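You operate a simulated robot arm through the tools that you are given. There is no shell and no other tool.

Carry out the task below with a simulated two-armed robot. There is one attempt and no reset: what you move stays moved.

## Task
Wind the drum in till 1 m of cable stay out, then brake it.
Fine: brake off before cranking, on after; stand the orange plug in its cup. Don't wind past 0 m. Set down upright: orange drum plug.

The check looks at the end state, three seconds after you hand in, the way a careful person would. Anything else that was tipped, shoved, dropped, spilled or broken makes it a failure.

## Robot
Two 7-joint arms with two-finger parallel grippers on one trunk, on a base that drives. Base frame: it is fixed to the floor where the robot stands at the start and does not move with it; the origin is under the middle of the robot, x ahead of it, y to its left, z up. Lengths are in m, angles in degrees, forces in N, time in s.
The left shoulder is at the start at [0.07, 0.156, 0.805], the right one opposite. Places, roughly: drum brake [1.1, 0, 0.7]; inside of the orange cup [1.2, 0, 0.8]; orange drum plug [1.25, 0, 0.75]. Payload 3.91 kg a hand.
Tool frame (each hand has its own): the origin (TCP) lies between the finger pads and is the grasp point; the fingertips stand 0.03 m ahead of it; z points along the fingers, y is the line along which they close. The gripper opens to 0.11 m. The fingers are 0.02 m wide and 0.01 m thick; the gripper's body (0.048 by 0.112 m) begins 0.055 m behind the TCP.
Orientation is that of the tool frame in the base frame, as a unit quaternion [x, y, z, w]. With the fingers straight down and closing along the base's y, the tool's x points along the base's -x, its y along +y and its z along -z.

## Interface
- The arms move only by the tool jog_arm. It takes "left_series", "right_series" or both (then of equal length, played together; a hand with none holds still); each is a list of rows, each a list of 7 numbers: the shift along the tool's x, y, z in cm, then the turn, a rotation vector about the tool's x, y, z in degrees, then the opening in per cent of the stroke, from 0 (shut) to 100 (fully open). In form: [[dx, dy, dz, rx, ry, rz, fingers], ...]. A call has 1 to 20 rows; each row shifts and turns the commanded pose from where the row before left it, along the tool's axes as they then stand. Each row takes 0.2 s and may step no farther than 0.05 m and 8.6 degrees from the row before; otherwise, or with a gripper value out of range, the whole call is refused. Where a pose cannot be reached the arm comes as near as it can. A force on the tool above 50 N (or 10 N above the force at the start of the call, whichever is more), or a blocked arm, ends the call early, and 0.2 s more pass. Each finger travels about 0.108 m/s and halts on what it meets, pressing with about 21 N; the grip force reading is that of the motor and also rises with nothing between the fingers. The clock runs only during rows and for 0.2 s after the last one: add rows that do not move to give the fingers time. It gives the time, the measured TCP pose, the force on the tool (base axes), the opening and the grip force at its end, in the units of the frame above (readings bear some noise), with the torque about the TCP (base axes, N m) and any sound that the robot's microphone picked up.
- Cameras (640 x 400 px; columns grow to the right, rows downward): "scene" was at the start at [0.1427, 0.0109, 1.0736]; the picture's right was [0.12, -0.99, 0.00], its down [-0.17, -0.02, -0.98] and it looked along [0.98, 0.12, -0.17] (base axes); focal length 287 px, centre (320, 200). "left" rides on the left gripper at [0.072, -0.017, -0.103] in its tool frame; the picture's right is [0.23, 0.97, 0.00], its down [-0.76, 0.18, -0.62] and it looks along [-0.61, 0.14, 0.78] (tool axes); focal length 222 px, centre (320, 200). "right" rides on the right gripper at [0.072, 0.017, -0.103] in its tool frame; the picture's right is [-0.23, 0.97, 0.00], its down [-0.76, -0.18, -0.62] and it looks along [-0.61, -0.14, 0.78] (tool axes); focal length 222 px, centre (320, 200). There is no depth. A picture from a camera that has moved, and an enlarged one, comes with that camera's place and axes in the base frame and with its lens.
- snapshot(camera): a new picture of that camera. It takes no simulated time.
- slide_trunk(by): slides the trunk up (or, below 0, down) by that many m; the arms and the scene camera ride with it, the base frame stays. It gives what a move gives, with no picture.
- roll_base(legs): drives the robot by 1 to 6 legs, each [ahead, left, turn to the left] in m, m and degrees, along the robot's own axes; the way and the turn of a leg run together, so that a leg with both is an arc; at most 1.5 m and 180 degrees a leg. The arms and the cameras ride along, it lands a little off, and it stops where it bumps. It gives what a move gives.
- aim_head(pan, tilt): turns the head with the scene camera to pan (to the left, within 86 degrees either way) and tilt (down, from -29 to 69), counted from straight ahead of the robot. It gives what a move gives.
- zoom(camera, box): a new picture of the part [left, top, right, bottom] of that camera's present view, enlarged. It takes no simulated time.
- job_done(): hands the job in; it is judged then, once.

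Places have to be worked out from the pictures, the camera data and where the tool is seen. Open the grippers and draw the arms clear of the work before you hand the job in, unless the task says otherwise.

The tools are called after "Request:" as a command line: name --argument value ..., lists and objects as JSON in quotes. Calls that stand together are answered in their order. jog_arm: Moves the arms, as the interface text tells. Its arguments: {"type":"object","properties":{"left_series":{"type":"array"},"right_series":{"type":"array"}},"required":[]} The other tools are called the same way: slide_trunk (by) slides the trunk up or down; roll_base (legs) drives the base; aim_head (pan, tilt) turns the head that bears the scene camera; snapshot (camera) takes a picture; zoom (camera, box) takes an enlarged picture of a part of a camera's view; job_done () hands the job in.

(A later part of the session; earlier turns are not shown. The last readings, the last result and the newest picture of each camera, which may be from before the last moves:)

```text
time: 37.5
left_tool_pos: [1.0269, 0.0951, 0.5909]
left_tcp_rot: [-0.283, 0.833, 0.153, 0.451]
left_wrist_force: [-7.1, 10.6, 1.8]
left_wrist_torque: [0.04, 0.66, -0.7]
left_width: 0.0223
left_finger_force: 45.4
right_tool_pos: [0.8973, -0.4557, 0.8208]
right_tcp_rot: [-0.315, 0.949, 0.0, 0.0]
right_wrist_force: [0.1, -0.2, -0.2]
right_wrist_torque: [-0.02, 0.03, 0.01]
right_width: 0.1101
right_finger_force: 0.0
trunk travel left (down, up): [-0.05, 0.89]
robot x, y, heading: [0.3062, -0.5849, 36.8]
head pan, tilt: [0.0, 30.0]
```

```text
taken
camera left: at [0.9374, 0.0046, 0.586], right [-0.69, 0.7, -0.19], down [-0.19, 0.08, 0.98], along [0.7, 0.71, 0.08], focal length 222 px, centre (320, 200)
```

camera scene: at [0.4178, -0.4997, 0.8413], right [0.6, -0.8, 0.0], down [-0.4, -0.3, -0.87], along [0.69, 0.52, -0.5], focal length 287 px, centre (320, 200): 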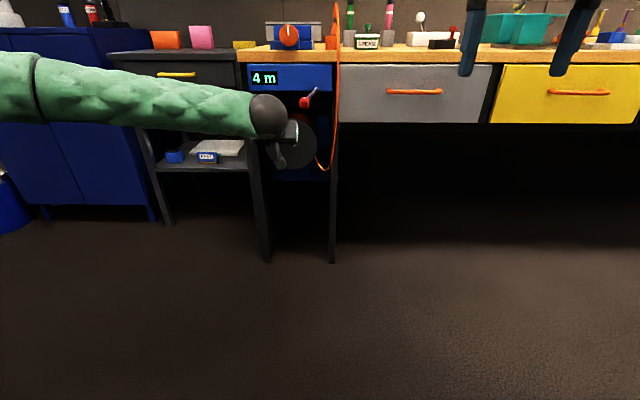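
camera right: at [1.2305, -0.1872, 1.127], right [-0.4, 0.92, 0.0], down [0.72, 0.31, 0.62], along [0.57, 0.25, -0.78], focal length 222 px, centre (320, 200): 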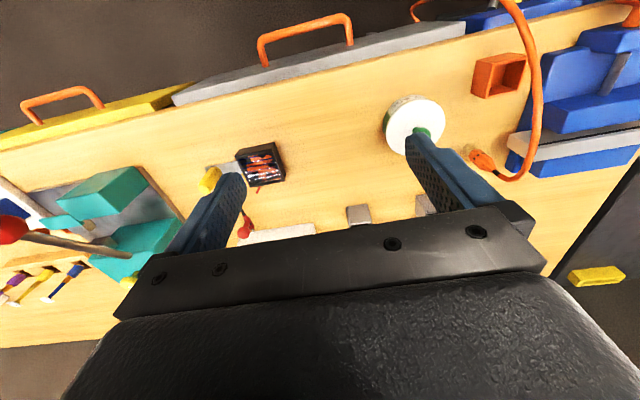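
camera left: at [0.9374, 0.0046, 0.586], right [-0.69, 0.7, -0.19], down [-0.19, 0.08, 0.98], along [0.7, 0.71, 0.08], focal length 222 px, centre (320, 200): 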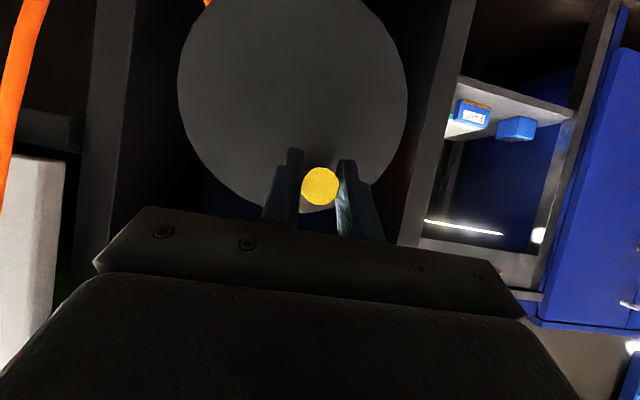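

The knob resisted the closing fingers with about 13 N and moved only 1–2 mm, so the brake is on with the lever leaning left. I'll release, back off, close the fingers and bring them to the left side of the red brake knob to push it right.

Request:
jog_arm --left_series '[[0, 0, 0, 0, 0, 0, 50], [0, 0, 0, 0, 0, 0, 50], [1.63, 0, -2.52, 0, 0, 0, 50], [1.63, 0, -2.52, 0, 0, 0, 50], [1.63, 0, -2.52, 0, 0, 0, 50], [-2.63, -1.0, -1.71, 0, 0, 0, 0], [-2.63, -1.0, -1.71, 0, 0, 0, 0], [-2.63, -1.0, -1.71, 0, 0, 0, 0], [-1.53, 0, 2.35, 0, 0, 0, 0], [-1.53, 0, 2.35, 0, 0, 0, 0], [0, 0, 0, 0, 0, 0, 0]]'

Request:
snapshot --camera "left"

Request:
zoom --camera "scene" --box '[240, 50, 360, 180]'

```text
time: 39.9
left_tool_pos: [1.0198, 0.0483, 0.6849]
left_tcp_rot: [-0.283, 0.833, 0.154, 0.451]
left_wrist_force: [-0.4, -0.4, -0.6]
left_wrist_torque: [-0.02, 0.01, 0.01]
left_width: 0.0
left_finger_force: 21.5
right_tool_pos: [0.8979, -0.4548, 0.8209]
right_tcp_rot: [-0.315, 0.949, 0.0, 0.0]
right_wrist_force: [0.3, -0.1, 0.9]
right_wrist_torque: [0.0, -0.01, -0.02]
right_width: 0.1101
right_finger_force: 0.0
trunk travel left (down, up): [-0.05, 0.89]
robot x, y, heading: [0.3022, -0.5855, 36.9]
head pan, tilt: [0.0, 30.0]
```

```text
taken
camera left: at [0.9308, -0.041, 0.6805], right [-0.69, 0.7, -0.19], down [-0.19, 0.08, 0.98], along [0.7, 0.71, 0.08], focal length 222 px, centre (320, 200)
```

left: 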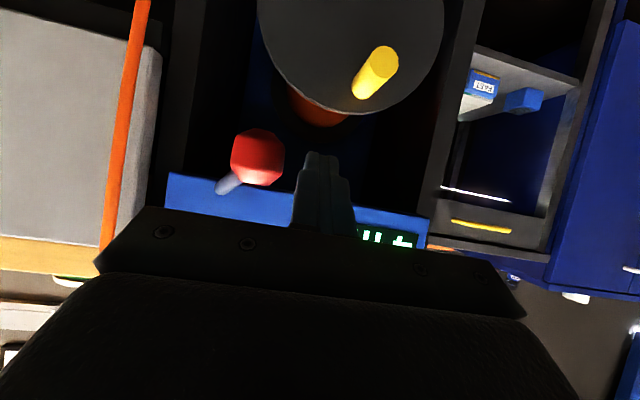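

```text
3.08 times, centred on (300, 115) of scene
camera zoom: at [0.4179, -0.4998, 0.8413], right [0.6, -0.8, 0.0], down [-0.4, -0.3, -0.87], along [0.69, 0.52, -0.5], focal length 884 px, centre (382, 462)
```

zoom: 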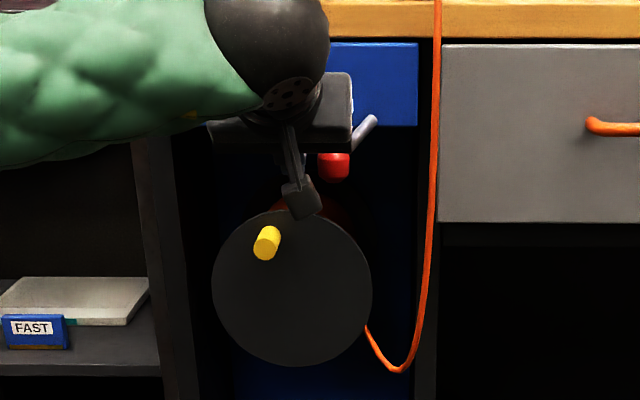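

The closed fingers are just left of the red knob at the same height. I'll advance 8 mm and push right in small steps, watching the force.

Request:
jog_arm --left_series '[[0, 0, 0.8, 0, 0, 0, 0], [0, -1, 0, 0, 0, 0, 0], [0, -0.7, 0, 0, 0, 0, 0], [0, -0.7, 0, 0, 0, 0, 0], [0, -0.7, 0, 0, 0, 0, 0]]'

Request:
snapshot --camera "left"

Request:
zoom --camera "scene" --box '[240, 50, 360, 180]'

```text
time: 41.1
left_tool_pos: [1.0432, 0.0292, 0.6792]
left_tcp_rot: [-0.282, 0.833, 0.153, 0.451]
left_wrist_force: [0.0, -0.1, 0.4]
left_wrist_torque: [0.02, 0.03, 0.02]
left_width: 0.0
left_finger_force: 20.8
right_tool_pos: [0.8973, -0.4556, 0.8197]
right_tcp_rot: [-0.314, 0.949, 0.0, 0.001]
right_wrist_force: [0.2, -0.1, -0.6]
right_wrist_torque: [0.0, -0.01, -0.02]
right_width: 0.11
right_finger_force: 0.0
trunk travel left (down, up): [-0.05, 0.89]
robot x, y, heading: [0.3027, -0.584, 36.9]
head pan, tilt: [0.0, 30.0]
```

```text
taken
camera left: at [0.9529, -0.0608, 0.6747], right [-0.69, 0.7, -0.19], down [-0.19, 0.08, 0.98], along [0.7, 0.71, 0.08], focal length 222 px, centre (320, 200)
```

left: 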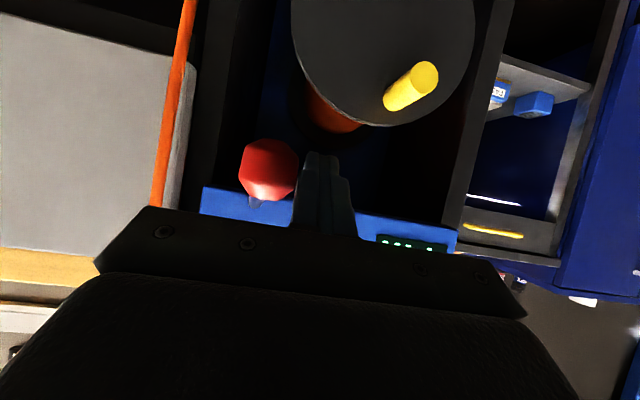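

```text
3.08 times, centred on (300, 115) of scene
camera zoom: at [0.4179, -0.4998, 0.8413], right [0.6, -0.8, 0.0], down [-0.4, -0.3, -0.87], along [0.69, 0.52, -0.5], focal length 884 px, centre (382, 462)
```

zoom: 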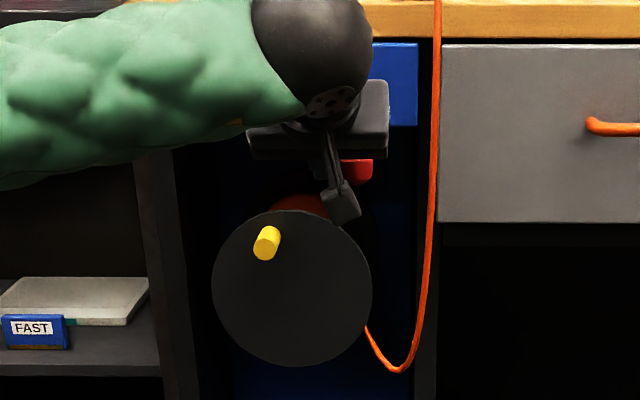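

The lever moves freely with the push and shows almost no force, so I'll keep pushing right.

Request:
jog_arm --left_series '[[0, -0.8, 0, 0, 0, 0, 0], [0, -0.8, 0, 0, 0, 0, 0], [0, -0.8, 0, 0, 0, 0, 0], [0, -0.6, 0, 0, 0, 0, 0], [0, 0, 0, 0, 0, 0, 0]]'

Request:
snapshot --camera "left"

Request:
zoom --camera "scene" --box '[240, 50, 360, 180]'

```text
time: 42.3
left_tool_pos: [1.0599, 0.0068, 0.6798]
left_tcp_rot: [-0.282, 0.833, 0.153, 0.451]
left_wrist_force: [-0.4, 1.3, 1.1]
left_wrist_torque: [0.0, 0.05, -0.01]
left_width: 0.0
left_finger_force: 20.9
right_tool_pos: [0.8987, -0.455, 0.822]
right_tcp_rot: [-0.315, 0.949, 0.0, 0.0]
right_wrist_force: [-0.4, -0.8, 0.6]
right_wrist_torque: [0.0, -0.03, 0.03]
right_width: 0.11
right_finger_force: 0.1
trunk travel left (down, up): [-0.05, 0.89]
robot x, y, heading: [0.3031, -0.5833, 36.6]
head pan, tilt: [0.0, 30.0]
```

```text
taken
camera left: at [0.971, -0.0847, 0.6753], right [-0.69, 0.7, -0.19], down [-0.19, 0.08, 0.98], along [0.7, 0.71, 0.08], focal length 222 px, centre (320, 200)
```

left: 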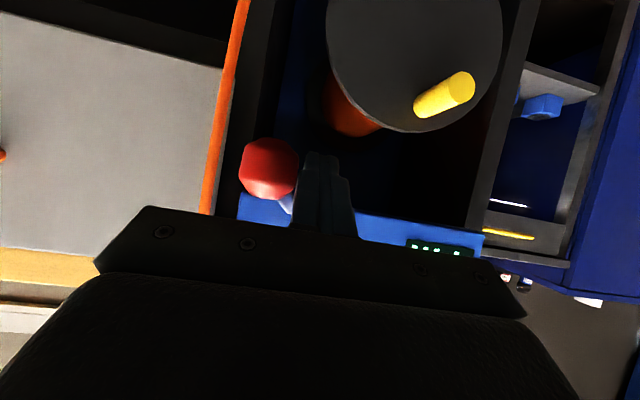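

```text
3.08 times, centred on (300, 115) of scene
camera zoom: at [0.4178, -0.4998, 0.8413], right [0.6, -0.8, 0.0], down [-0.4, -0.3, -0.87], along [0.69, 0.52, -0.5], focal length 884 px, centre (382, 462)
```

zoom: 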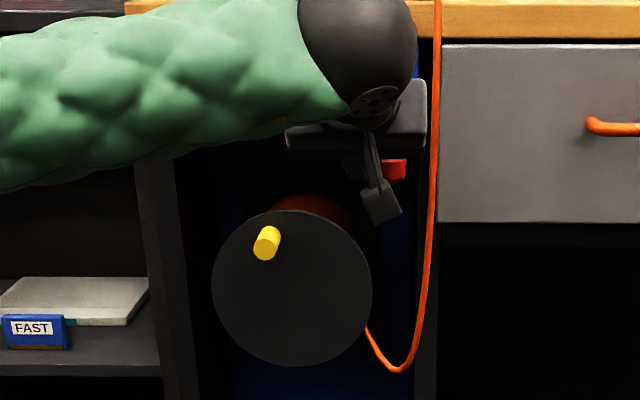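

The lever is now just past centre, with the knob at t ≈ 0.65. I'll continue to its right-hand stop in small steps.

Request:
jog_arm --left_series '[[0, -0.6, 0, 0, 0, 0, 0], [0, -0.6, 0, 0, 0, 0, 0], [0, -0.6, 0, 0, 0, 0, 0], [0, -0.4, 0, 0, 0, 0, 0], [0, 0, 0, 0, 0, 0, 0]]'

Request:
snapshot --camera "left"

Request:
zoom --camera "scene" --box '[240, 50, 360, 180]'

```text
time: 43.5
left_tool_pos: [1.0711, -0.0066, 0.6801]
left_tcp_rot: [-0.285, 0.832, 0.154, 0.451]
left_wrist_force: [-37.5, 23.2, -3.4]
left_wrist_torque: [0.02, 0.07, -0.3]
left_width: 0.0
left_finger_force: 21.3
right_tool_pos: [0.8968, -0.4526, 0.822]
right_tcp_rot: [-0.316, 0.949, -0.001, 0.0]
right_wrist_force: [0.7, 0.4, -0.5]
right_wrist_torque: [0.0, 0.01, -0.01]
right_width: 0.1102
right_finger_force: 0.0
trunk travel left (down, up): [-0.05, 0.89]
robot x, y, heading: [0.3035, -0.5849, 36.8]
head pan, tilt: [0.0, 30.0]
```

```text
taken
camera left: at [0.9821, -0.098, 0.6754], right [-0.69, 0.69, -0.19], down [-0.19, 0.08, 0.98], along [0.69, 0.72, 0.08], focal length 222 px, centre (320, 200)
```

left: 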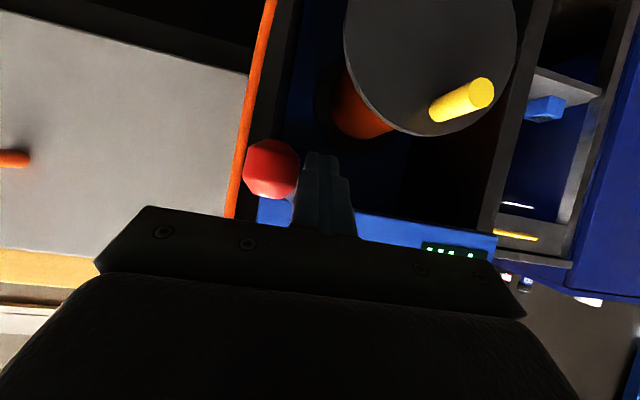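

```text
3.08 times, centred on (300, 115) of scene
camera zoom: at [0.4163, -0.4985, 0.8413], right [0.6, -0.8, 0.0], down [-0.4, -0.3, -0.87], along [0.69, 0.52, -0.5], focal length 884 px, centre (382, 462)
```

zoom: 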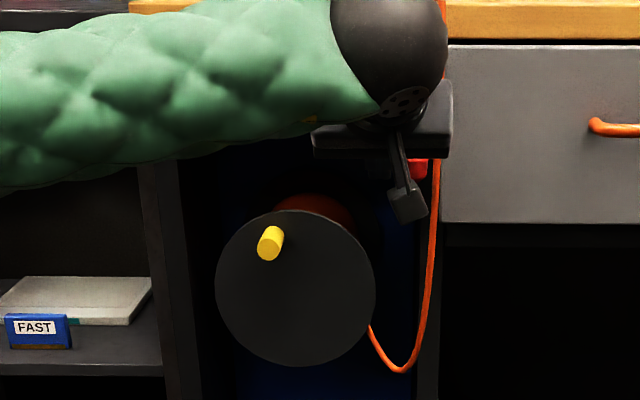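

The force jumped to about 44 N, so the lever is at its right stop with the knob at t ≈ 0.67. I'll back off left, retreat and check where it stays.

Request:
jog_arm --left_series '[[0, 0.8, 0, 0, 0, 0, 0], [0, 1, 0, 0, 0, 0, 0], [1.3, 2, -2, 0, 0, 0, 0], [1.3, 2, -2, 0, 0, 0, 20], [1.3, 2, -2, 0, 0, 0, 50], [0.7, 3, -1, 0, 0, 0, 50], [0, 0, 0, 0, 0, 0, 50]]'

Request:
snapshot --camera "left"

Request:
zoom --camera "scene" --box '[240, 50, 360, 180]'

```text
time: 45.1
left_tool_pos: [0.9415, 0.022, 0.6817]
left_tcp_rot: [-0.282, 0.833, 0.153, 0.451]
left_wrist_force: [-0.2, -0.2, -1.1]
left_wrist_torque: [-0.05, 0.04, -0.07]
left_width: 0.0548
left_finger_force: 0.1
right_tool_pos: [0.8978, -0.4547, 0.8216]
right_tcp_rot: [-0.315, 0.949, 0.001, 0.0]
right_wrist_force: [0.4, -0.7, 0.1]
right_wrist_torque: [0.04, 0.03, -0.01]
right_width: 0.11
right_finger_force: 0.0
trunk travel left (down, up): [-0.05, 0.89]
robot x, y, heading: [0.3072, -0.5853, 37.0]
head pan, tilt: [0.0, 30.0]
```

```text
taken
camera left: at [0.8511, -0.0689, 0.6757], right [-0.69, 0.7, -0.19], down [-0.19, 0.08, 0.98], along [0.7, 0.71, 0.08], focal length 222 px, centre (320, 200)
```

left: 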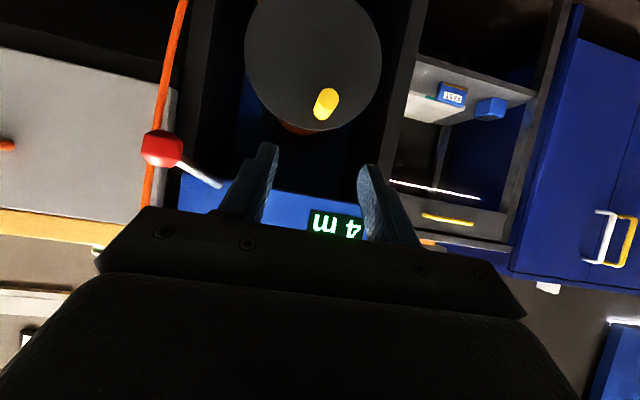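

```text
3.08 times, centred on (300, 115) of scene
camera zoom: at [0.4177, -0.4997, 0.8413], right [0.6, -0.8, 0.0], down [-0.4, -0.3, -0.87], along [0.69, 0.52, -0.5], focal length 884 px, centre (382, 462)
```

zoom: 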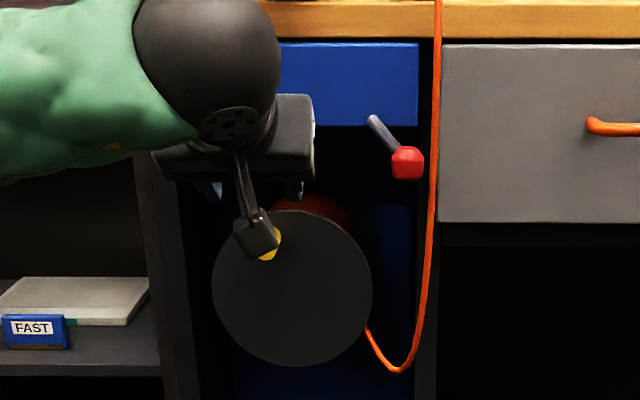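

The lever stays at the right, so the brake should be off. I'll go back to the crank knob, grip it and see whether it now yields.

Request:
jog_arm --left_series '[[3.27, 0.33, 3.37, 0, 0, 0, 50], [3.27, 0.33, 3.37, 0, 0, 0, 50], [-1.4, 0, 2.1, 0, 0, 0, 50], [-1.4, 0, 2.1, 0, 0, 0, 50], [-1.3, 0, 2.0, 0, 0, 0, 50], [-0.9, 0, 1.5, 0, 0, 0, 50], [0, 0, 0, 0, 0, 0, 50], [0, 0, 0, 0, 0, 0, 20], [0, 0, 0, 0, 0, 0, 10], [0, 0, 0, 0, 0, 0, 10]]'

Request:
snapshot --camera "left"

```text
time: 47.3
left_tool_pos: [1.0268, 0.0966, 0.5897]
left_tcp_rot: [-0.281, 0.833, 0.152, 0.451]
left_wrist_force: [2.3, 1.1, -0.4]
left_wrist_torque: [-0.14, 0.13, -0.8]
left_width: 0.0226
left_finger_force: 45.4
right_tool_pos: [0.8987, -0.4562, 0.8218]
right_tcp_rot: [-0.314, 0.949, 0.0, 0.0]
right_wrist_force: [0.2, 0.1, 0.0]
right_wrist_torque: [0.01, 0.03, 0.0]
right_width: 0.1101
right_finger_force: 0.1
trunk travel left (down, up): [-0.05, 0.89]
robot x, y, heading: [0.3057, -0.5843, 36.5]
head pan, tilt: [0.0, 30.0]
```

```text
taken
camera left: at [0.9362, 0.0062, 0.5838], right [-0.69, 0.7, -0.19], down [-0.19, 0.08, 0.98], along [0.7, 0.71, 0.08], focal length 222 px, centre (320, 200)
```

left: 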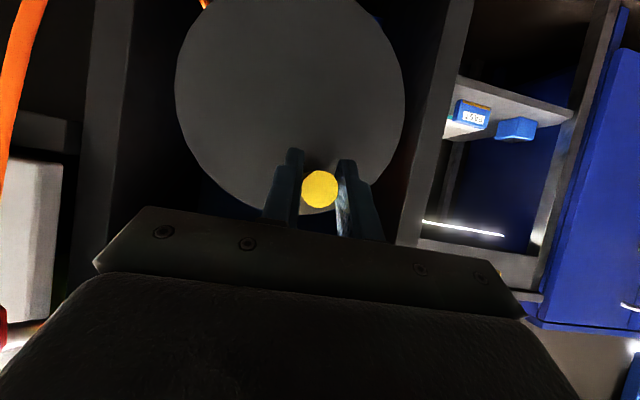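

Gripped, with little side force this time. I'll try a small clockwise turn (top going right) of about 15° and read the force and display.

Request:
jog_arm --left_series '[[-0.14, -0.46, -0.09, 0, 0, 0, 10], [-0.09, -0.48, -0.06, 0, 0, 0, 10], [-0.05, -0.5, -0.03, 0, 0, 0, 10], [0, 0, 0, 0, 0, 0, 10]]'

Request:
snapshot --camera "left"

Request:
zoom --camera "scene" --box '[240, 50, 360, 180]'

```text
time: 48.3
left_tool_pos: [1.036, 0.0853, 0.5918]
left_tcp_rot: [-0.282, 0.833, 0.153, 0.451]
left_wrist_force: [-24.2, -8.3, -0.3]
left_wrist_torque: [0.04, 0.45, -0.73]
left_width: 0.0223
left_finger_force: 45.4
right_tool_pos: [0.8979, -0.455, 0.8216]
right_tcp_rot: [-0.315, 0.949, 0.0, -0.001]
right_wrist_force: [0.4, 0.6, 0.6]
right_wrist_torque: [-0.01, 0.01, -0.05]
right_width: 0.1099
right_finger_force: 0.1
trunk travel left (down, up): [-0.05, 0.89]
robot x, y, heading: [0.3059, -0.585, 36.7]
head pan, tilt: [0.0, 30.0]
```

```text
taken
camera left: at [0.9459, -0.0053, 0.5878], right [-0.69, 0.7, -0.19], down [-0.19, 0.08, 0.98], along [0.7, 0.71, 0.08], focal length 222 px, centre (320, 200)
```

left: 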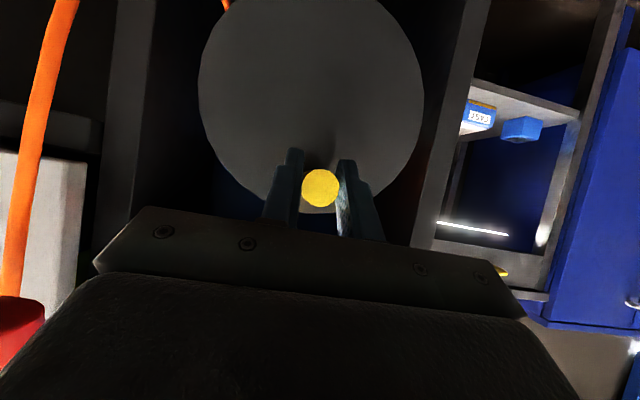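

```text
3.08 times, centred on (300, 115) of scene
camera zoom: at [0.4171, -0.5001, 0.8414], right [0.6, -0.8, 0.0], down [-0.4, -0.3, -0.87], along [0.69, 0.52, -0.5], focal length 884 px, centre (382, 462)
```

zoom: 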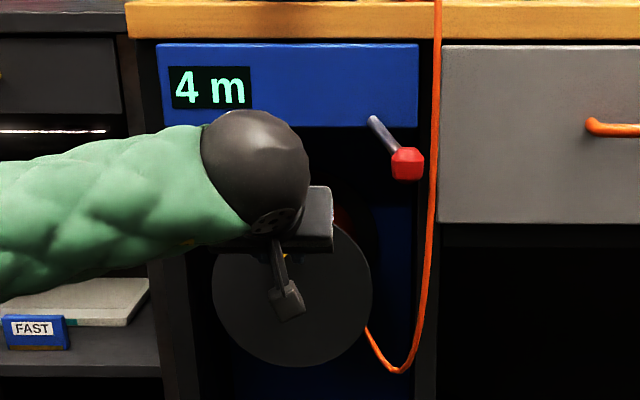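

The drum turned with about 8 N of drag, so the brake is off, but I read about 24 N along −n, which suggests the fingertips are touching the flange. I'll open, back off 4 mm and regrip.

Request:
jog_arm --left_series '[[0, 0, 0, 0, 0, 0, 30], [0, 0, 0, 0, 0, 0, 30], [0.22, 0, -0.34, 0, 0, 0, 30], [0, 0, 0, 0, 0, 0, 30]]'

Request:
jog_arm --left_series '[[0, 0, 0, 0, 0, 0, 10], [0, 0, 0, 0, 0, 0, 10], [0, 0, 0, 0, 0, 0, 10]]'

```text
time: 49.3
left_tool_pos: [1.0337, 0.0839, 0.5923]
left_tcp_rot: [-0.282, 0.833, 0.153, 0.452]
left_wrist_force: [0.3, 0.3, 0.2]
left_wrist_torque: [-0.01, -0.02, 0.03]
left_width: 0.0331
left_finger_force: 0.1
right_tool_pos: [0.8983, -0.4543, 0.8206]
right_tcp_rot: [-0.315, 0.949, 0.0, 0.0]
right_wrist_force: [0.1, 0.2, -0.3]
right_wrist_torque: [0.0, -0.01, -0.02]
right_width: 0.11
right_finger_force: 0.0
trunk travel left (down, up): [-0.05, 0.89]
robot x, y, heading: [0.3025, -0.5875, 36.8]
head pan, tilt: [0.0, 30.0]
```

```text
time: 50.1
left_tool_pos: [1.0338, 0.0838, 0.5912]
left_tcp_rot: [-0.282, 0.833, 0.153, 0.452]
left_wrist_force: [0.1, 0.9, -0.2]
left_wrist_torque: [0.1, -0.02, -0.68]
left_width: 0.0221
left_finger_force: 45.1
right_tool_pos: [0.8972, -0.455, 0.8197]
right_tcp_rot: [-0.314, 0.949, -0.001, 0.0]
right_wrist_force: [0.3, -0.4, 0.3]
right_wrist_torque: [-0.01, -0.01, 0.01]
right_width: 0.1101
right_finger_force: 0.1
trunk travel left (down, up): [-0.05, 0.89]
robot x, y, heading: [0.3053, -0.5786, 36.8]
head pan, tilt: [0.0, 30.0]
```

The grip is clean now. I'll turn another 40° clockwise along the estimated circle and check.

Request:
jog_arm --left_series '[[-0.046, -0.789, -0.03, 0, 0, 0, 10], [0.046, -0.789, 0.03, 0, 0, 0, 10], [0.138, -0.773, 0.089, 0, 0, 0, 10], [0.227, -0.743, 0.148, 0, 0, 0, 10], [0.311, -0.699, 0.202, 0, 0, 0, 10], [0, 0, 0, 0, 0, 0, 10]]'

Request:
snapshot --camera "left"

Request:
zoom --camera "scene" --box '[240, 50, 360, 180]'

```text
time: 51.5
left_tool_pos: [1.0565, 0.053, 0.5825]
left_tcp_rot: [-0.282, 0.833, 0.153, 0.452]
left_wrist_force: [-10.0, 0.8, -0.7]
left_wrist_torque: [0.0, 0.6, -0.65]
left_width: 0.022
left_finger_force: 44.9
right_tool_pos: [0.8984, -0.456, 0.8212]
right_tcp_rot: [-0.315, 0.949, 0.001, 0.0]
right_wrist_force: [0.0, -0.3, -0.4]
right_wrist_torque: [-0.01, -0.02, -0.01]
right_width: 0.1097
right_finger_force: 0.0
trunk travel left (down, up): [-0.05, 0.89]
robot x, y, heading: [0.3018, -0.5832, 37.0]
head pan, tilt: [0.0, 30.0]
```

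```text
taken
camera left: at [0.9661, -0.0381, 0.579], right [-0.69, 0.7, -0.19], down [-0.19, 0.08, 0.98], along [0.7, 0.71, 0.08], focal length 222 px, centre (320, 200)
```

left: 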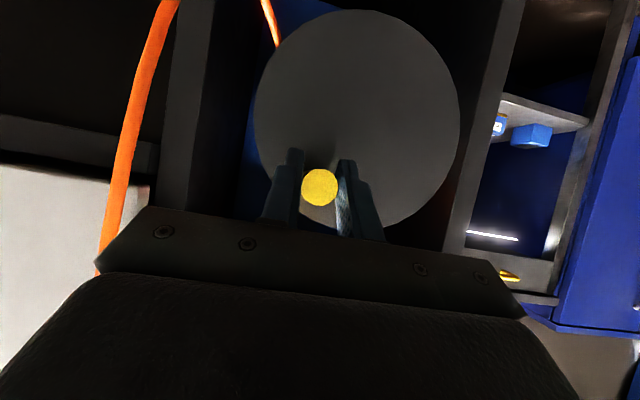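

```text
3.08 times, centred on (300, 115) of scene
camera zoom: at [0.4176, -0.4998, 0.8413], right [0.6, -0.8, 0.0], down [-0.4, -0.3, -0.87], along [0.69, 0.52, -0.5], focal length 884 px, centre (382, 462)
```

zoom: 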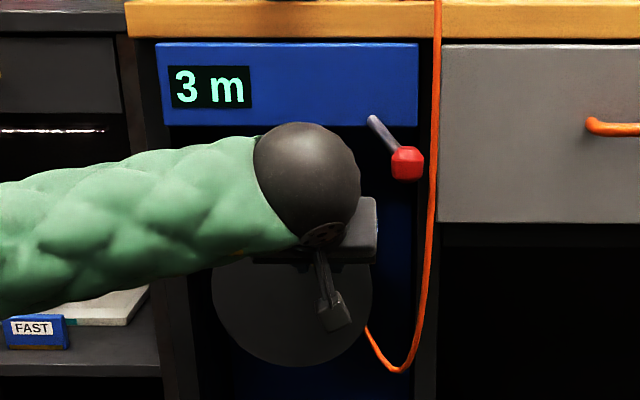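

The display already reads 3 m, so clockwise winds in and about 50° has taken off up to a metre. Fitting the readings puts the hub at about t = 0.554, z = 0.532 with radius 0.0595, so I'll continue in short steps and check the display each time.

Request:
jog_arm --left_series '[[0.27, -0.42, 0.17, 0, 0, 0, 10], [0.28, -0.39, 0.185, 0, 0, 0, 10], [0.32, -0.36, 0.21, 0, 0, 0, 10], [0.336, -0.32, 0.216, 0, 0, 0, 10], [0, 0, 0, 0, 0, 0, 10]]'

Request:
zoom --camera "scene" --box '[240, 50, 360, 180]'

Request:
snapshot --camera "left"

```text
time: 52.7
left_tool_pos: [1.065, 0.0405, 0.5702]
left_tcp_rot: [-0.282, 0.833, 0.153, 0.451]
left_wrist_force: [2.8, 7.6, 5.0]
left_wrist_torque: [0.53, -0.14, -0.69]
left_width: 0.0221
left_finger_force: 44.8
right_tool_pos: [0.899, -0.4555, 0.8211]
right_tcp_rot: [-0.315, 0.949, 0.001, 0.001]
right_wrist_force: [-0.2, 0.1, 0.4]
right_wrist_torque: [-0.01, 0.02, 0.0]
right_width: 0.11
right_finger_force: 0.1
trunk travel left (down, up): [-0.05, 0.89]
robot x, y, heading: [0.3064, -0.5826, 36.8]
head pan, tilt: [0.0, 30.0]
```

```text
3.08 times, centred on (300, 115) of scene
camera zoom: at [0.4178, -0.4997, 0.8414], right [0.6, -0.8, 0.0], down [-0.4, -0.3, -0.87], along [0.69, 0.52, -0.5], focal length 884 px, centre (382, 462)
```

zoom: 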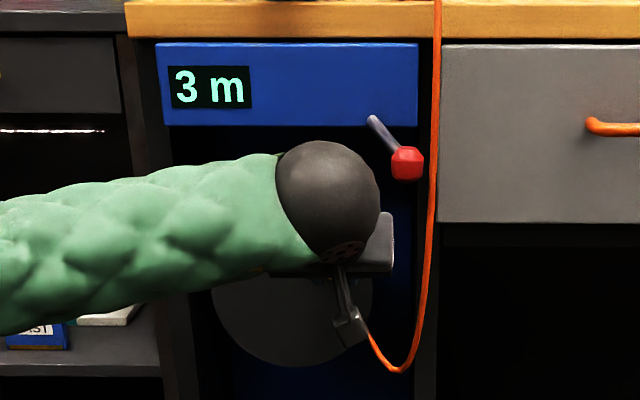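

```text
taken
camera left: at [0.9758, -0.0495, 0.5656], right [-0.69, 0.7, -0.19], down [-0.19, 0.08, 0.98], along [0.7, 0.71, 0.08], focal length 222 px, centre (320, 200)
```

left: 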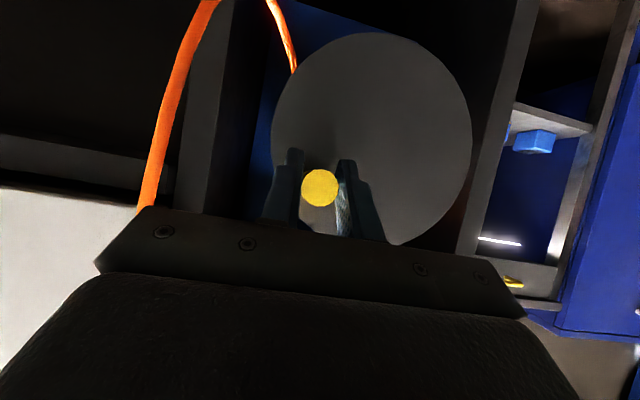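

It still reads 3 m at about 52° past top, and the forces are low. I'll turn another 18°.

Request:
jog_arm --left_series '[[0.435, -0.363, 0.283, 0, 0, 0, 10], [0.465, -0.307, 0.302, 0, 0, 0, 10], [0.489, -0.247, 0.318, 0, 0, 0, 10], [0, 0, 0, 0, 0, 0, 10]]'

Request:
zoom --camera "scene" --box '[240, 50, 360, 180]'

Request:
snapshot --camera "left"

```text
time: 53.7
left_tool_pos: [1.0702, 0.033, 0.5524]
left_tcp_rot: [-0.282, 0.833, 0.153, 0.452]
left_wrist_force: [0.4, 5.3, 0.9]
left_wrist_torque: [-0.32, 0.72, -0.46]
left_width: 0.022
left_finger_force: 44.7
right_tool_pos: [0.8979, -0.4541, 0.8207]
right_tcp_rot: [-0.315, 0.949, 0.001, 0.0]
right_wrist_force: [1.2, -0.2, -0.7]
right_wrist_torque: [-0.01, 0.0, 0.04]
right_width: 0.1099
right_finger_force: 0.1
trunk travel left (down, up): [-0.05, 0.89]
robot x, y, heading: [0.3015, -0.5877, 36.8]
head pan, tilt: [0.0, 30.0]
```

```text
3.08 times, centred on (300, 115) of scene
camera zoom: at [0.4178, -0.4997, 0.8412], right [0.6, -0.8, 0.0], down [-0.4, -0.3, -0.87], along [0.69, 0.52, -0.5], focal length 884 px, centre (382, 462)
```

zoom: 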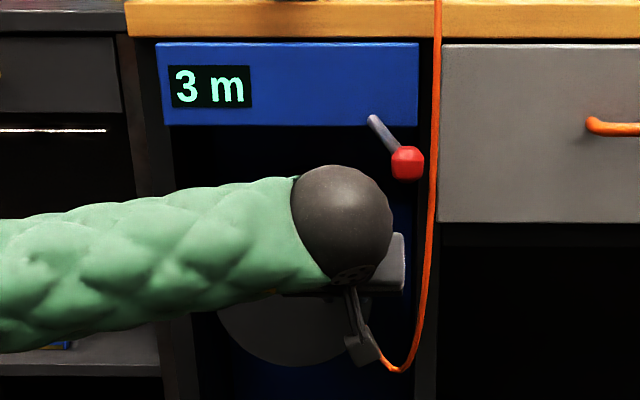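

```text
taken
camera left: at [0.9807, -0.0578, 0.5478], right [-0.69, 0.7, -0.19], down [-0.19, 0.08, 0.98], along [0.7, 0.71, 0.08], focal length 222 px, centre (320, 200)
```

left: 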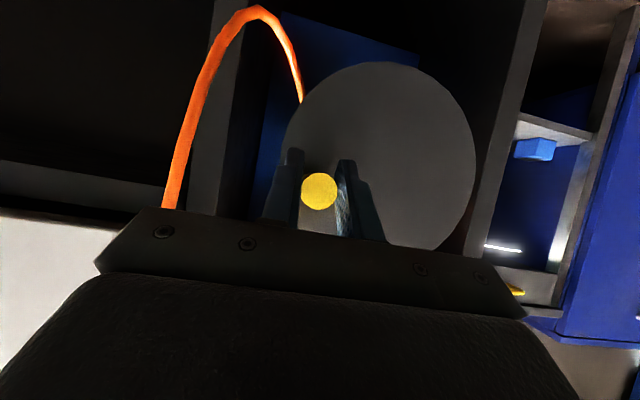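

It's still 3 m at about 70°. I'll continue to about 90°.

Request:
jog_arm --left_series '[[0.595, -0.21, 0.387, 0, 0, 0, 10], [0.612, -0.12, 0.398, 0, 0, 0, 10], [0.528, -0.03, 0.343, 0, 0, 0, 10], [0, 0, 0, 0, 0, 0, 10]]'

Request:
zoom --camera "scene" --box '[240, 50, 360, 180]'

Request:
snapshot --camera "left"

```text
time: 54.7
left_tool_pos: [1.073, 0.0293, 0.5324]
left_tcp_rot: [-0.282, 0.833, 0.152, 0.451]
left_wrist_force: [-10.0, -2.8, -0.4]
left_wrist_torque: [0.22, -0.33, -0.27]
left_width: 0.0219
left_finger_force: 45.5
right_tool_pos: [0.8977, -0.454, 0.8212]
right_tcp_rot: [-0.314, 0.949, 0.0, -0.001]
right_wrist_force: [-0.4, 0.1, -0.7]
right_wrist_torque: [-0.02, 0.02, -0.01]
right_width: 0.1101
right_finger_force: 0.1
trunk travel left (down, up): [-0.05, 0.89]
robot x, y, heading: [0.3019, -0.5843, 36.8]
head pan, tilt: [0.0, 30.0]
```

```text
3.08 times, centred on (300, 115) of scene
camera zoom: at [0.4176, -0.4999, 0.8412], right [0.6, -0.8, 0.0], down [-0.4, -0.3, -0.87], along [0.69, 0.52, -0.5], focal length 884 px, centre (382, 462)
```

zoom: 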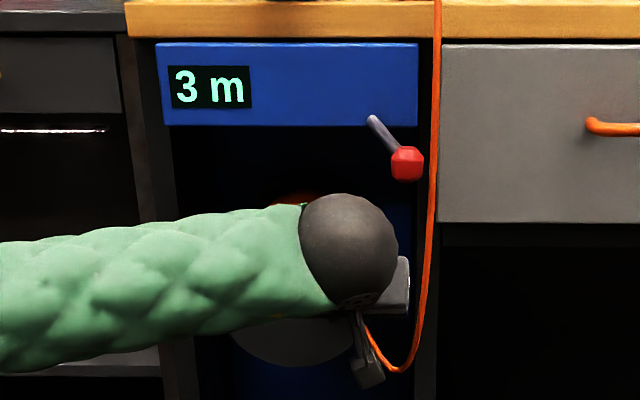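

```text
taken
camera left: at [0.9838, -0.061, 0.5267], right [-0.69, 0.7, -0.19], down [-0.19, 0.08, 0.98], along [0.7, 0.71, 0.08], focal length 222 px, centre (320, 200)
```

left: 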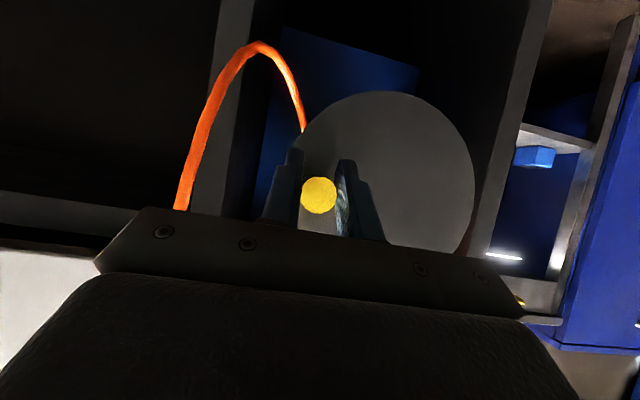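

Still 3 m after about 110° in total. I'll go on to about 114°, watching the fingertips against the cable near the flange edge.

Request:
jog_arm --left_series '[[0.713, 0.06, 0.463, 0, 0, 0, 10], [0.696, 0.18, 0.452, 0, 0, 0, 10], [0.671, 0.29, 0.436, 0, 0, 0, 10], [0, 0, 0, 0, 0, 0, 10]]'

Request:
zoom --camera "scene" --box '[240, 50, 360, 180]'

Request:
snapshot --camera "left"

```text
time: 55.7
left_tool_pos: [1.0719, 0.0312, 0.5056]
left_tcp_rot: [-0.279, 0.834, 0.151, 0.451]
left_wrist_force: [36.6, -14.7, -5.5]
left_wrist_torque: [0.57, 0.02, -0.33]
left_width: 0.0219
left_finger_force: 44.9
right_tool_pos: [0.8988, -0.4567, 0.8202]
right_tcp_rot: [-0.314, 0.95, 0.001, -0.002]
right_wrist_force: [0.2, 0.1, 0.5]
right_wrist_torque: [0.01, -0.03, 0.01]
right_width: 0.1098
right_finger_force: 0.1
trunk travel left (down, up): [-0.05, 0.89]
robot x, y, heading: [0.3065, -0.5841, 36.8]
head pan, tilt: [0.0, 30.0]
```

```text
3.08 times, centred on (300, 115) of scene
camera zoom: at [0.4194, -0.5003, 0.841], right [0.6, -0.8, 0.0], down [-0.4, -0.3, -0.87], along [0.69, 0.52, -0.5], focal length 884 px, centre (382, 462)
```

zoom: 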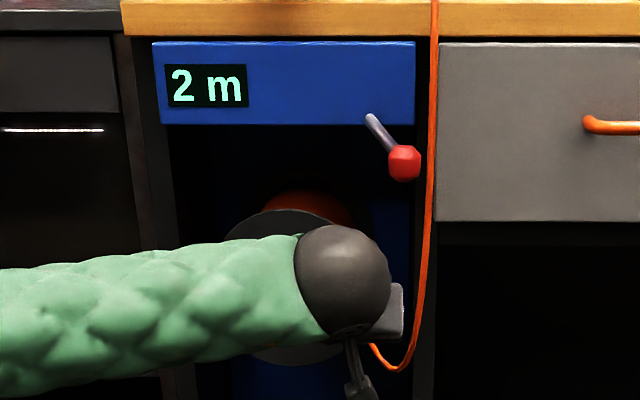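

```text
taken
camera left: at [0.9818, -0.0588, 0.5013], right [-0.69, 0.7, -0.19], down [-0.19, 0.08, 0.98], along [0.7, 0.71, 0.08], focal length 222 px, centre (320, 200)
```

left: 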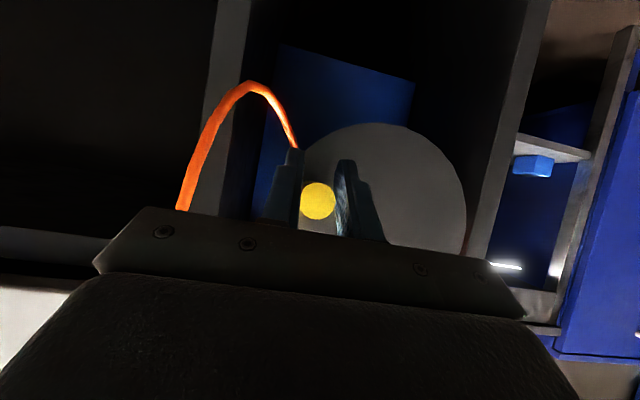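

The display dropped to 2 m, and about 34 N sideways says my circle was slightly too small. Refitting gives a hub at (0.5535, 0.527) with radius about 0.065, so I'll continue on that circle with smaller steps.

Request:
jog_arm --left_series '[[0.528, 0.26, 0.343, 0, 0, 0, 10], [0.503, 0.32, 0.327, 0, 0, 0, 10], [0.47, 0.38, 0.305, 0, 0, 0, 10], [0, 0, 0, 0, 0, 0, 10]]'

Request:
zoom --camera "scene" --box '[240, 50, 360, 180]'

Request:
snapshot --camera "left"

```text
time: 56.4
left_tool_pos: [1.0675, 0.0356, 0.4901]
left_tcp_rot: [-0.279, 0.835, 0.151, 0.449]
left_wrist_force: [12.3, 4.5, -9.4]
left_wrist_torque: [0.18, -0.67, -0.09]
left_width: 0.0217
left_finger_force: 44.5
right_tool_pos: [0.8999, -0.4568, 0.8202]
right_tcp_rot: [-0.314, 0.949, 0.001, -0.001]
right_wrist_force: [-0.6, 0.3, 0.4]
right_wrist_torque: [0.03, 0.02, -0.01]
right_width: 0.1098
right_finger_force: 0.0
trunk travel left (down, up): [-0.05, 0.89]
robot x, y, heading: [0.3073, -0.5817, 36.9]
head pan, tilt: [0.0, 30.0]
stopped in row 3 (left hand): the force on the tool passed its limit at 54 N (the readings are from after the stop); the commanded pose is now the measured one
```

```text
3.08 times, centred on (300, 115) of scene
camera zoom: at [0.419, -0.4998, 0.8412], right [0.6, -0.8, 0.0], down [-0.4, -0.3, -0.87], along [0.69, 0.52, -0.5], focal length 884 px, centre (382, 462)
```

zoom: 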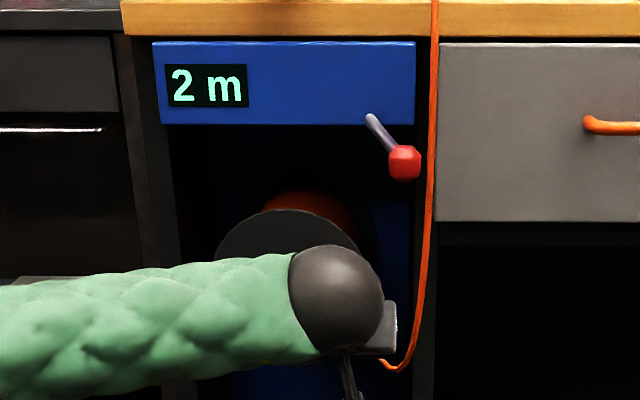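

```text
taken
camera left: at [0.9776, -0.0542, 0.4857], right [-0.69, 0.7, -0.19], down [-0.19, 0.08, 0.98], along [0.7, 0.71, 0.08], focal length 222 px, centre (320, 200)
```

left: 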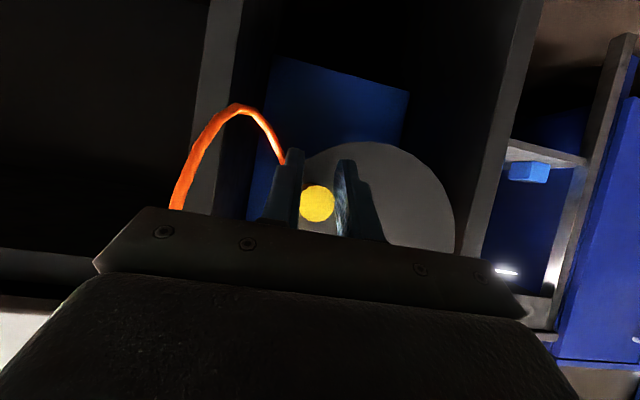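

The call stopped at a 54 N force. The picture shows the knob has crept about 9 mm up the pads, so I'm pressing off-circle. I'll open, move the TCP up 8 mm to re-centre on the knob, and regrip.

Request:
jog_arm --left_series '[[0, 0, 0, 0, 0, 0, 32], [0, 0, 0, 0, 0, 0, 32], [-0.35, 0, -0.22, 0, 0, 0, 32], [-0.35, 0, -0.22, 0, 0, 0, 32], [0, 0, 0, 0, 0, 0, 32]]'

Request:
snapshot --camera "left"

Request:
zoom --camera "scene" --box '[240, 50, 360, 180]'

```text
time: 57.6
left_tool_pos: [1.0665, 0.0353, 0.5012]
left_tcp_rot: [-0.28, 0.834, 0.152, 0.45]
left_wrist_force: [-0.8, 0.8, -0.1]
left_wrist_torque: [-0.01, -0.03, -0.01]
left_width: 0.0352
left_finger_force: 0.0
right_tool_pos: [0.8984, -0.4554, 0.8209]
right_tcp_rot: [-0.314, 0.949, 0.0, -0.001]
right_wrist_force: [-0.1, 0.7, -1.0]
right_wrist_torque: [-0.02, 0.01, 0.01]
right_width: 0.1103
right_finger_force: 0.0
trunk travel left (down, up): [-0.05, 0.89]
robot x, y, heading: [0.3051, -0.583, 36.3]
head pan, tilt: [0.0, 30.0]
```

```text
taken
camera left: at [0.9771, -0.0544, 0.4965], right [-0.69, 0.7, -0.19], down [-0.19, 0.08, 0.98], along [0.7, 0.71, 0.08], focal length 222 px, centre (320, 200)
```

left: 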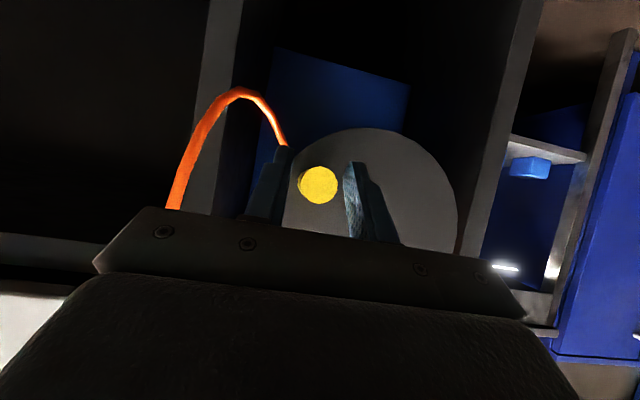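

```text
3.08 times, centred on (300, 115) of scene
camera zoom: at [0.4181, -0.5002, 0.8413], right [0.6, -0.8, 0.0], down [-0.4, -0.3, -0.87], along [0.69, 0.52, -0.5], focal length 884 px, centre (382, 462)
```

zoom: 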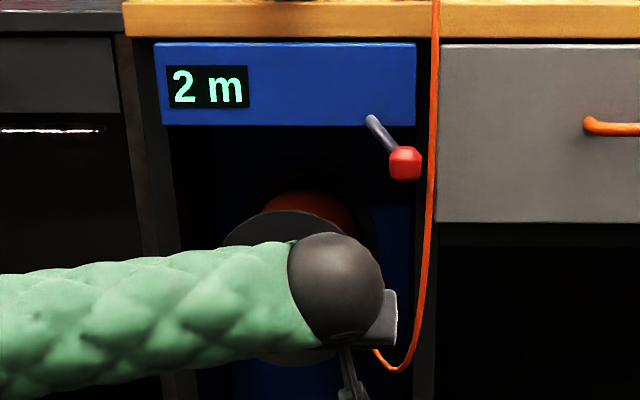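

The knob is centred again at about (0.607, 0.498). I'll close and continue 24° along a circle of radius 0.061 about (0.5555, 0.531).

Request:
jog_arm --left_series '[[0, 0, 0, 0, 0, 0, 10], [0, 0, 0, 0, 0, 0, 10], [0, 0, 0, 0, 0, 0, 10], [0.57, 0.51, 0.37, 0, 0, 0, 10], [0.51, 0.6, 0.332, 0, 0, 0, 10], [0.436, 0.68, 0.283, 0, 0, 0, 10], [0, 0, 0, 0, 0, 0, 10]]'

Request:
snapshot --camera "left"

Request:
zoom --camera "scene" --box '[240, 50, 360, 180]'

```text
time: 59.2
left_tool_pos: [1.0568, 0.0485, 0.479]
left_tcp_rot: [-0.279, 0.835, 0.151, 0.45]
left_wrist_force: [19.8, -6.3, -11.2]
left_wrist_torque: [0.08, 0.57, -0.73]
left_width: 0.0221
left_finger_force: 45.0
right_tool_pos: [0.8998, -0.4566, 0.8205]
right_tcp_rot: [-0.314, 0.949, 0.001, -0.001]
right_wrist_force: [0.3, -0.6, -0.3]
right_wrist_torque: [0.01, 0.03, -0.01]
right_width: 0.1099
right_finger_force: 0.2
trunk travel left (down, up): [-0.05, 0.89]
robot x, y, heading: [0.3055, -0.5835, 36.6]
head pan, tilt: [0.0, 30.0]
```

```text
taken
camera left: at [0.9669, -0.0414, 0.4754], right [-0.69, 0.7, -0.19], down [-0.19, 0.08, 0.98], along [0.7, 0.71, 0.08], focal length 222 px, centre (320, 200)
```

left: 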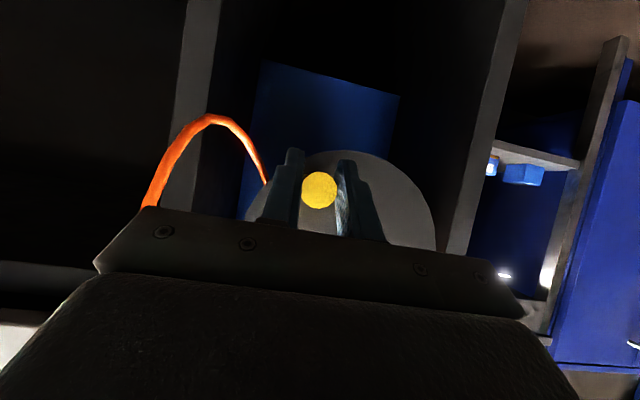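

```text
3.08 times, centred on (300, 115) of scene
camera zoom: at [0.4192, -0.5, 0.8409], right [0.6, -0.8, 0.0], down [-0.4, -0.3, -0.87], along [0.69, 0.52, -0.5], focal length 884 px, centre (382, 462)
```

zoom: 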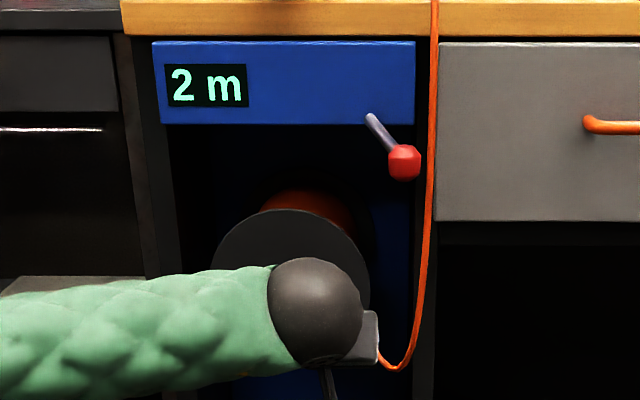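

The grip is holding on the circle at about 145° from top, still reading 2 m. I'll go 10° at a time to catch the change to 1 m.

Request:
jog_arm --left_series '[[0.243, 0.45, 0.158, 0, 0, 0, 10], [0.21, 0.47, 0.136, 0, 0, 0, 10], [0, 0, 0, 0, 0, 0, 10]]'

Request:
zoom --camera "scene" --box '[240, 50, 360, 180]'

```text
time: 60.0
left_tool_pos: [1.0498, 0.0569, 0.4745]
left_tcp_rot: [-0.279, 0.835, 0.152, 0.45]
left_wrist_force: [4.4, -14.3, -16.8]
left_wrist_torque: [-0.24, 0.84, -0.89]
left_width: 0.0219
left_finger_force: 44.7
right_tool_pos: [0.9005, -0.4555, 0.8198]
right_tcp_rot: [-0.314, 0.95, 0.0, -0.002]
right_wrist_force: [0.0, -0.6, -0.8]
right_wrist_torque: [0.0, 0.0, 0.01]
right_width: 0.11
right_finger_force: 0.1
trunk travel left (down, up): [-0.05, 0.89]
robot x, y, heading: [0.3044, -0.584, 36.3]
head pan, tilt: [0.0, 30.0]
```

```text
3.08 times, centred on (300, 115) of scene
camera zoom: at [0.4189, -0.4998, 0.841], right [0.6, -0.8, 0.0], down [-0.4, -0.3, -0.87], along [0.69, 0.52, -0.5], focal length 884 px, centre (382, 462)
```

zoom: 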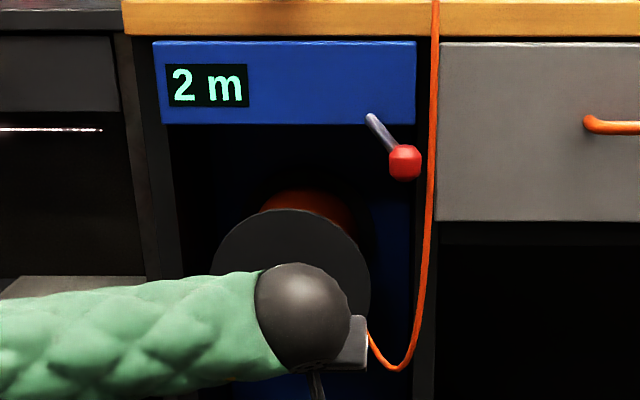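

Still 2 m at about 156°, and the force says to run slightly lower. I'll turn another 10°.

Request:
jog_arm --left_series '[[0.21, 0.5, 0.136, 0, 0, 0, 10], [0.168, 0.5, 0.109, 0, 0, 0, 10], [0, 0, 0, 0, 0, 0, 10]]'

Request:
zoom --camera "scene" --box '[240, 50, 360, 180]'

```text
time: 60.8
left_tool_pos: [1.0444, 0.0655, 0.4716]
left_tcp_rot: [-0.279, 0.834, 0.151, 0.451]
left_wrist_force: [2.6, -8.1, -5.9]
left_wrist_torque: [0.14, 0.41, -1.09]
left_width: 0.0222
left_finger_force: 45.5
right_tool_pos: [0.8991, -0.4561, 0.8206]
right_tcp_rot: [-0.314, 0.95, 0.0, -0.001]
right_wrist_force: [0.7, 0.8, 0.8]
right_wrist_torque: [0.02, 0.01, 0.02]
right_width: 0.1101
right_finger_force: 0.2
trunk travel left (down, up): [-0.05, 0.89]
robot x, y, heading: [0.3018, -0.5837, 36.5]
head pan, tilt: [0.0, 30.0]
```

```text
3.08 times, centred on (300, 115) of scene
camera zoom: at [0.4184, -0.5, 0.8413], right [0.6, -0.8, 0.0], down [-0.4, -0.3, -0.87], along [0.69, 0.52, -0.5], focal length 884 px, centre (382, 462)
```

zoom: 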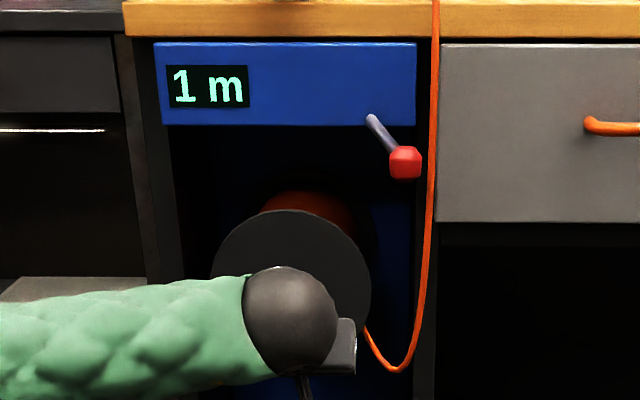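

The display reads 1 m. The changes fit about 72° per metre with the display rounding, which puts exactly 1.0 m about 30° further on, at about 196°. I'll do the first 18° and check.

Request:
jog_arm --left_series '[[0.1, 0.63, 0.065, 0, 0, 0, 10], [0.05, 0.64, 0.03, 0, 0, 0, 10], [-0.01, 0.64, -0.005, 0, 0, 0, 10], [0, 0, 0, 0, 0, 0, 10]]'

Request:
snapshot --camera "left"

Request:
zoom --camera "scene" --box '[240, 50, 360, 180]'

```text
time: 61.8
left_tool_pos: [1.034, 0.0805, 0.4704]
left_tcp_rot: [-0.28, 0.834, 0.152, 0.45]
left_wrist_force: [12.5, 1.8, -7.0]
left_wrist_torque: [0.12, 0.38, -0.93]
left_width: 0.0221
left_finger_force: 44.9
right_tool_pos: [0.901, -0.4562, 0.8198]
right_tcp_rot: [-0.314, 0.949, 0.001, 0.0]
right_wrist_force: [-0.4, -1.0, 0.5]
right_wrist_torque: [0.02, 0.02, -0.06]
right_width: 0.11
right_finger_force: 0.0
trunk travel left (down, up): [-0.05, 0.89]
robot x, y, heading: [0.3039, -0.5831, 36.4]
head pan, tilt: [0.0, 30.0]
```

```text
taken
camera left: at [0.9438, -0.0095, 0.466], right [-0.69, 0.7, -0.19], down [-0.19, 0.08, 0.98], along [0.7, 0.71, 0.08], focal length 222 px, centre (320, 200)
```

left: 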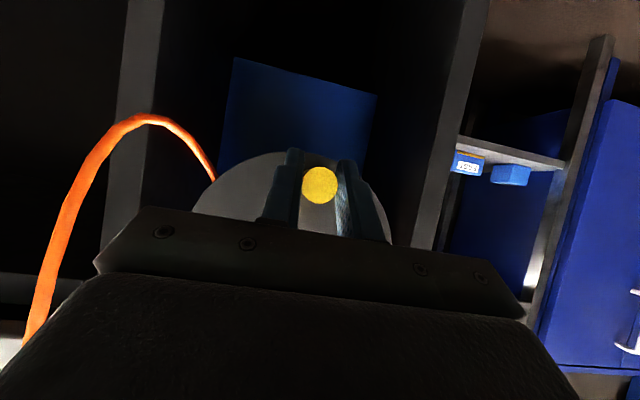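

```text
3.08 times, centred on (300, 115) of scene
camera zoom: at [0.4188, -0.4997, 0.8411], right [0.6, -0.8, 0.0], down [-0.4, -0.3, -0.87], along [0.69, 0.52, -0.5], focal length 884 px, centre (382, 462)
```

zoom: 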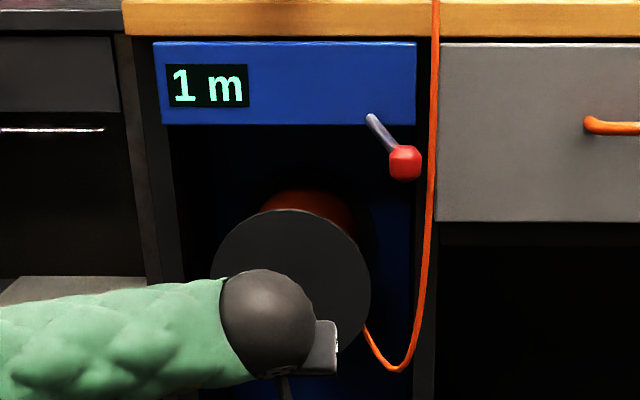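

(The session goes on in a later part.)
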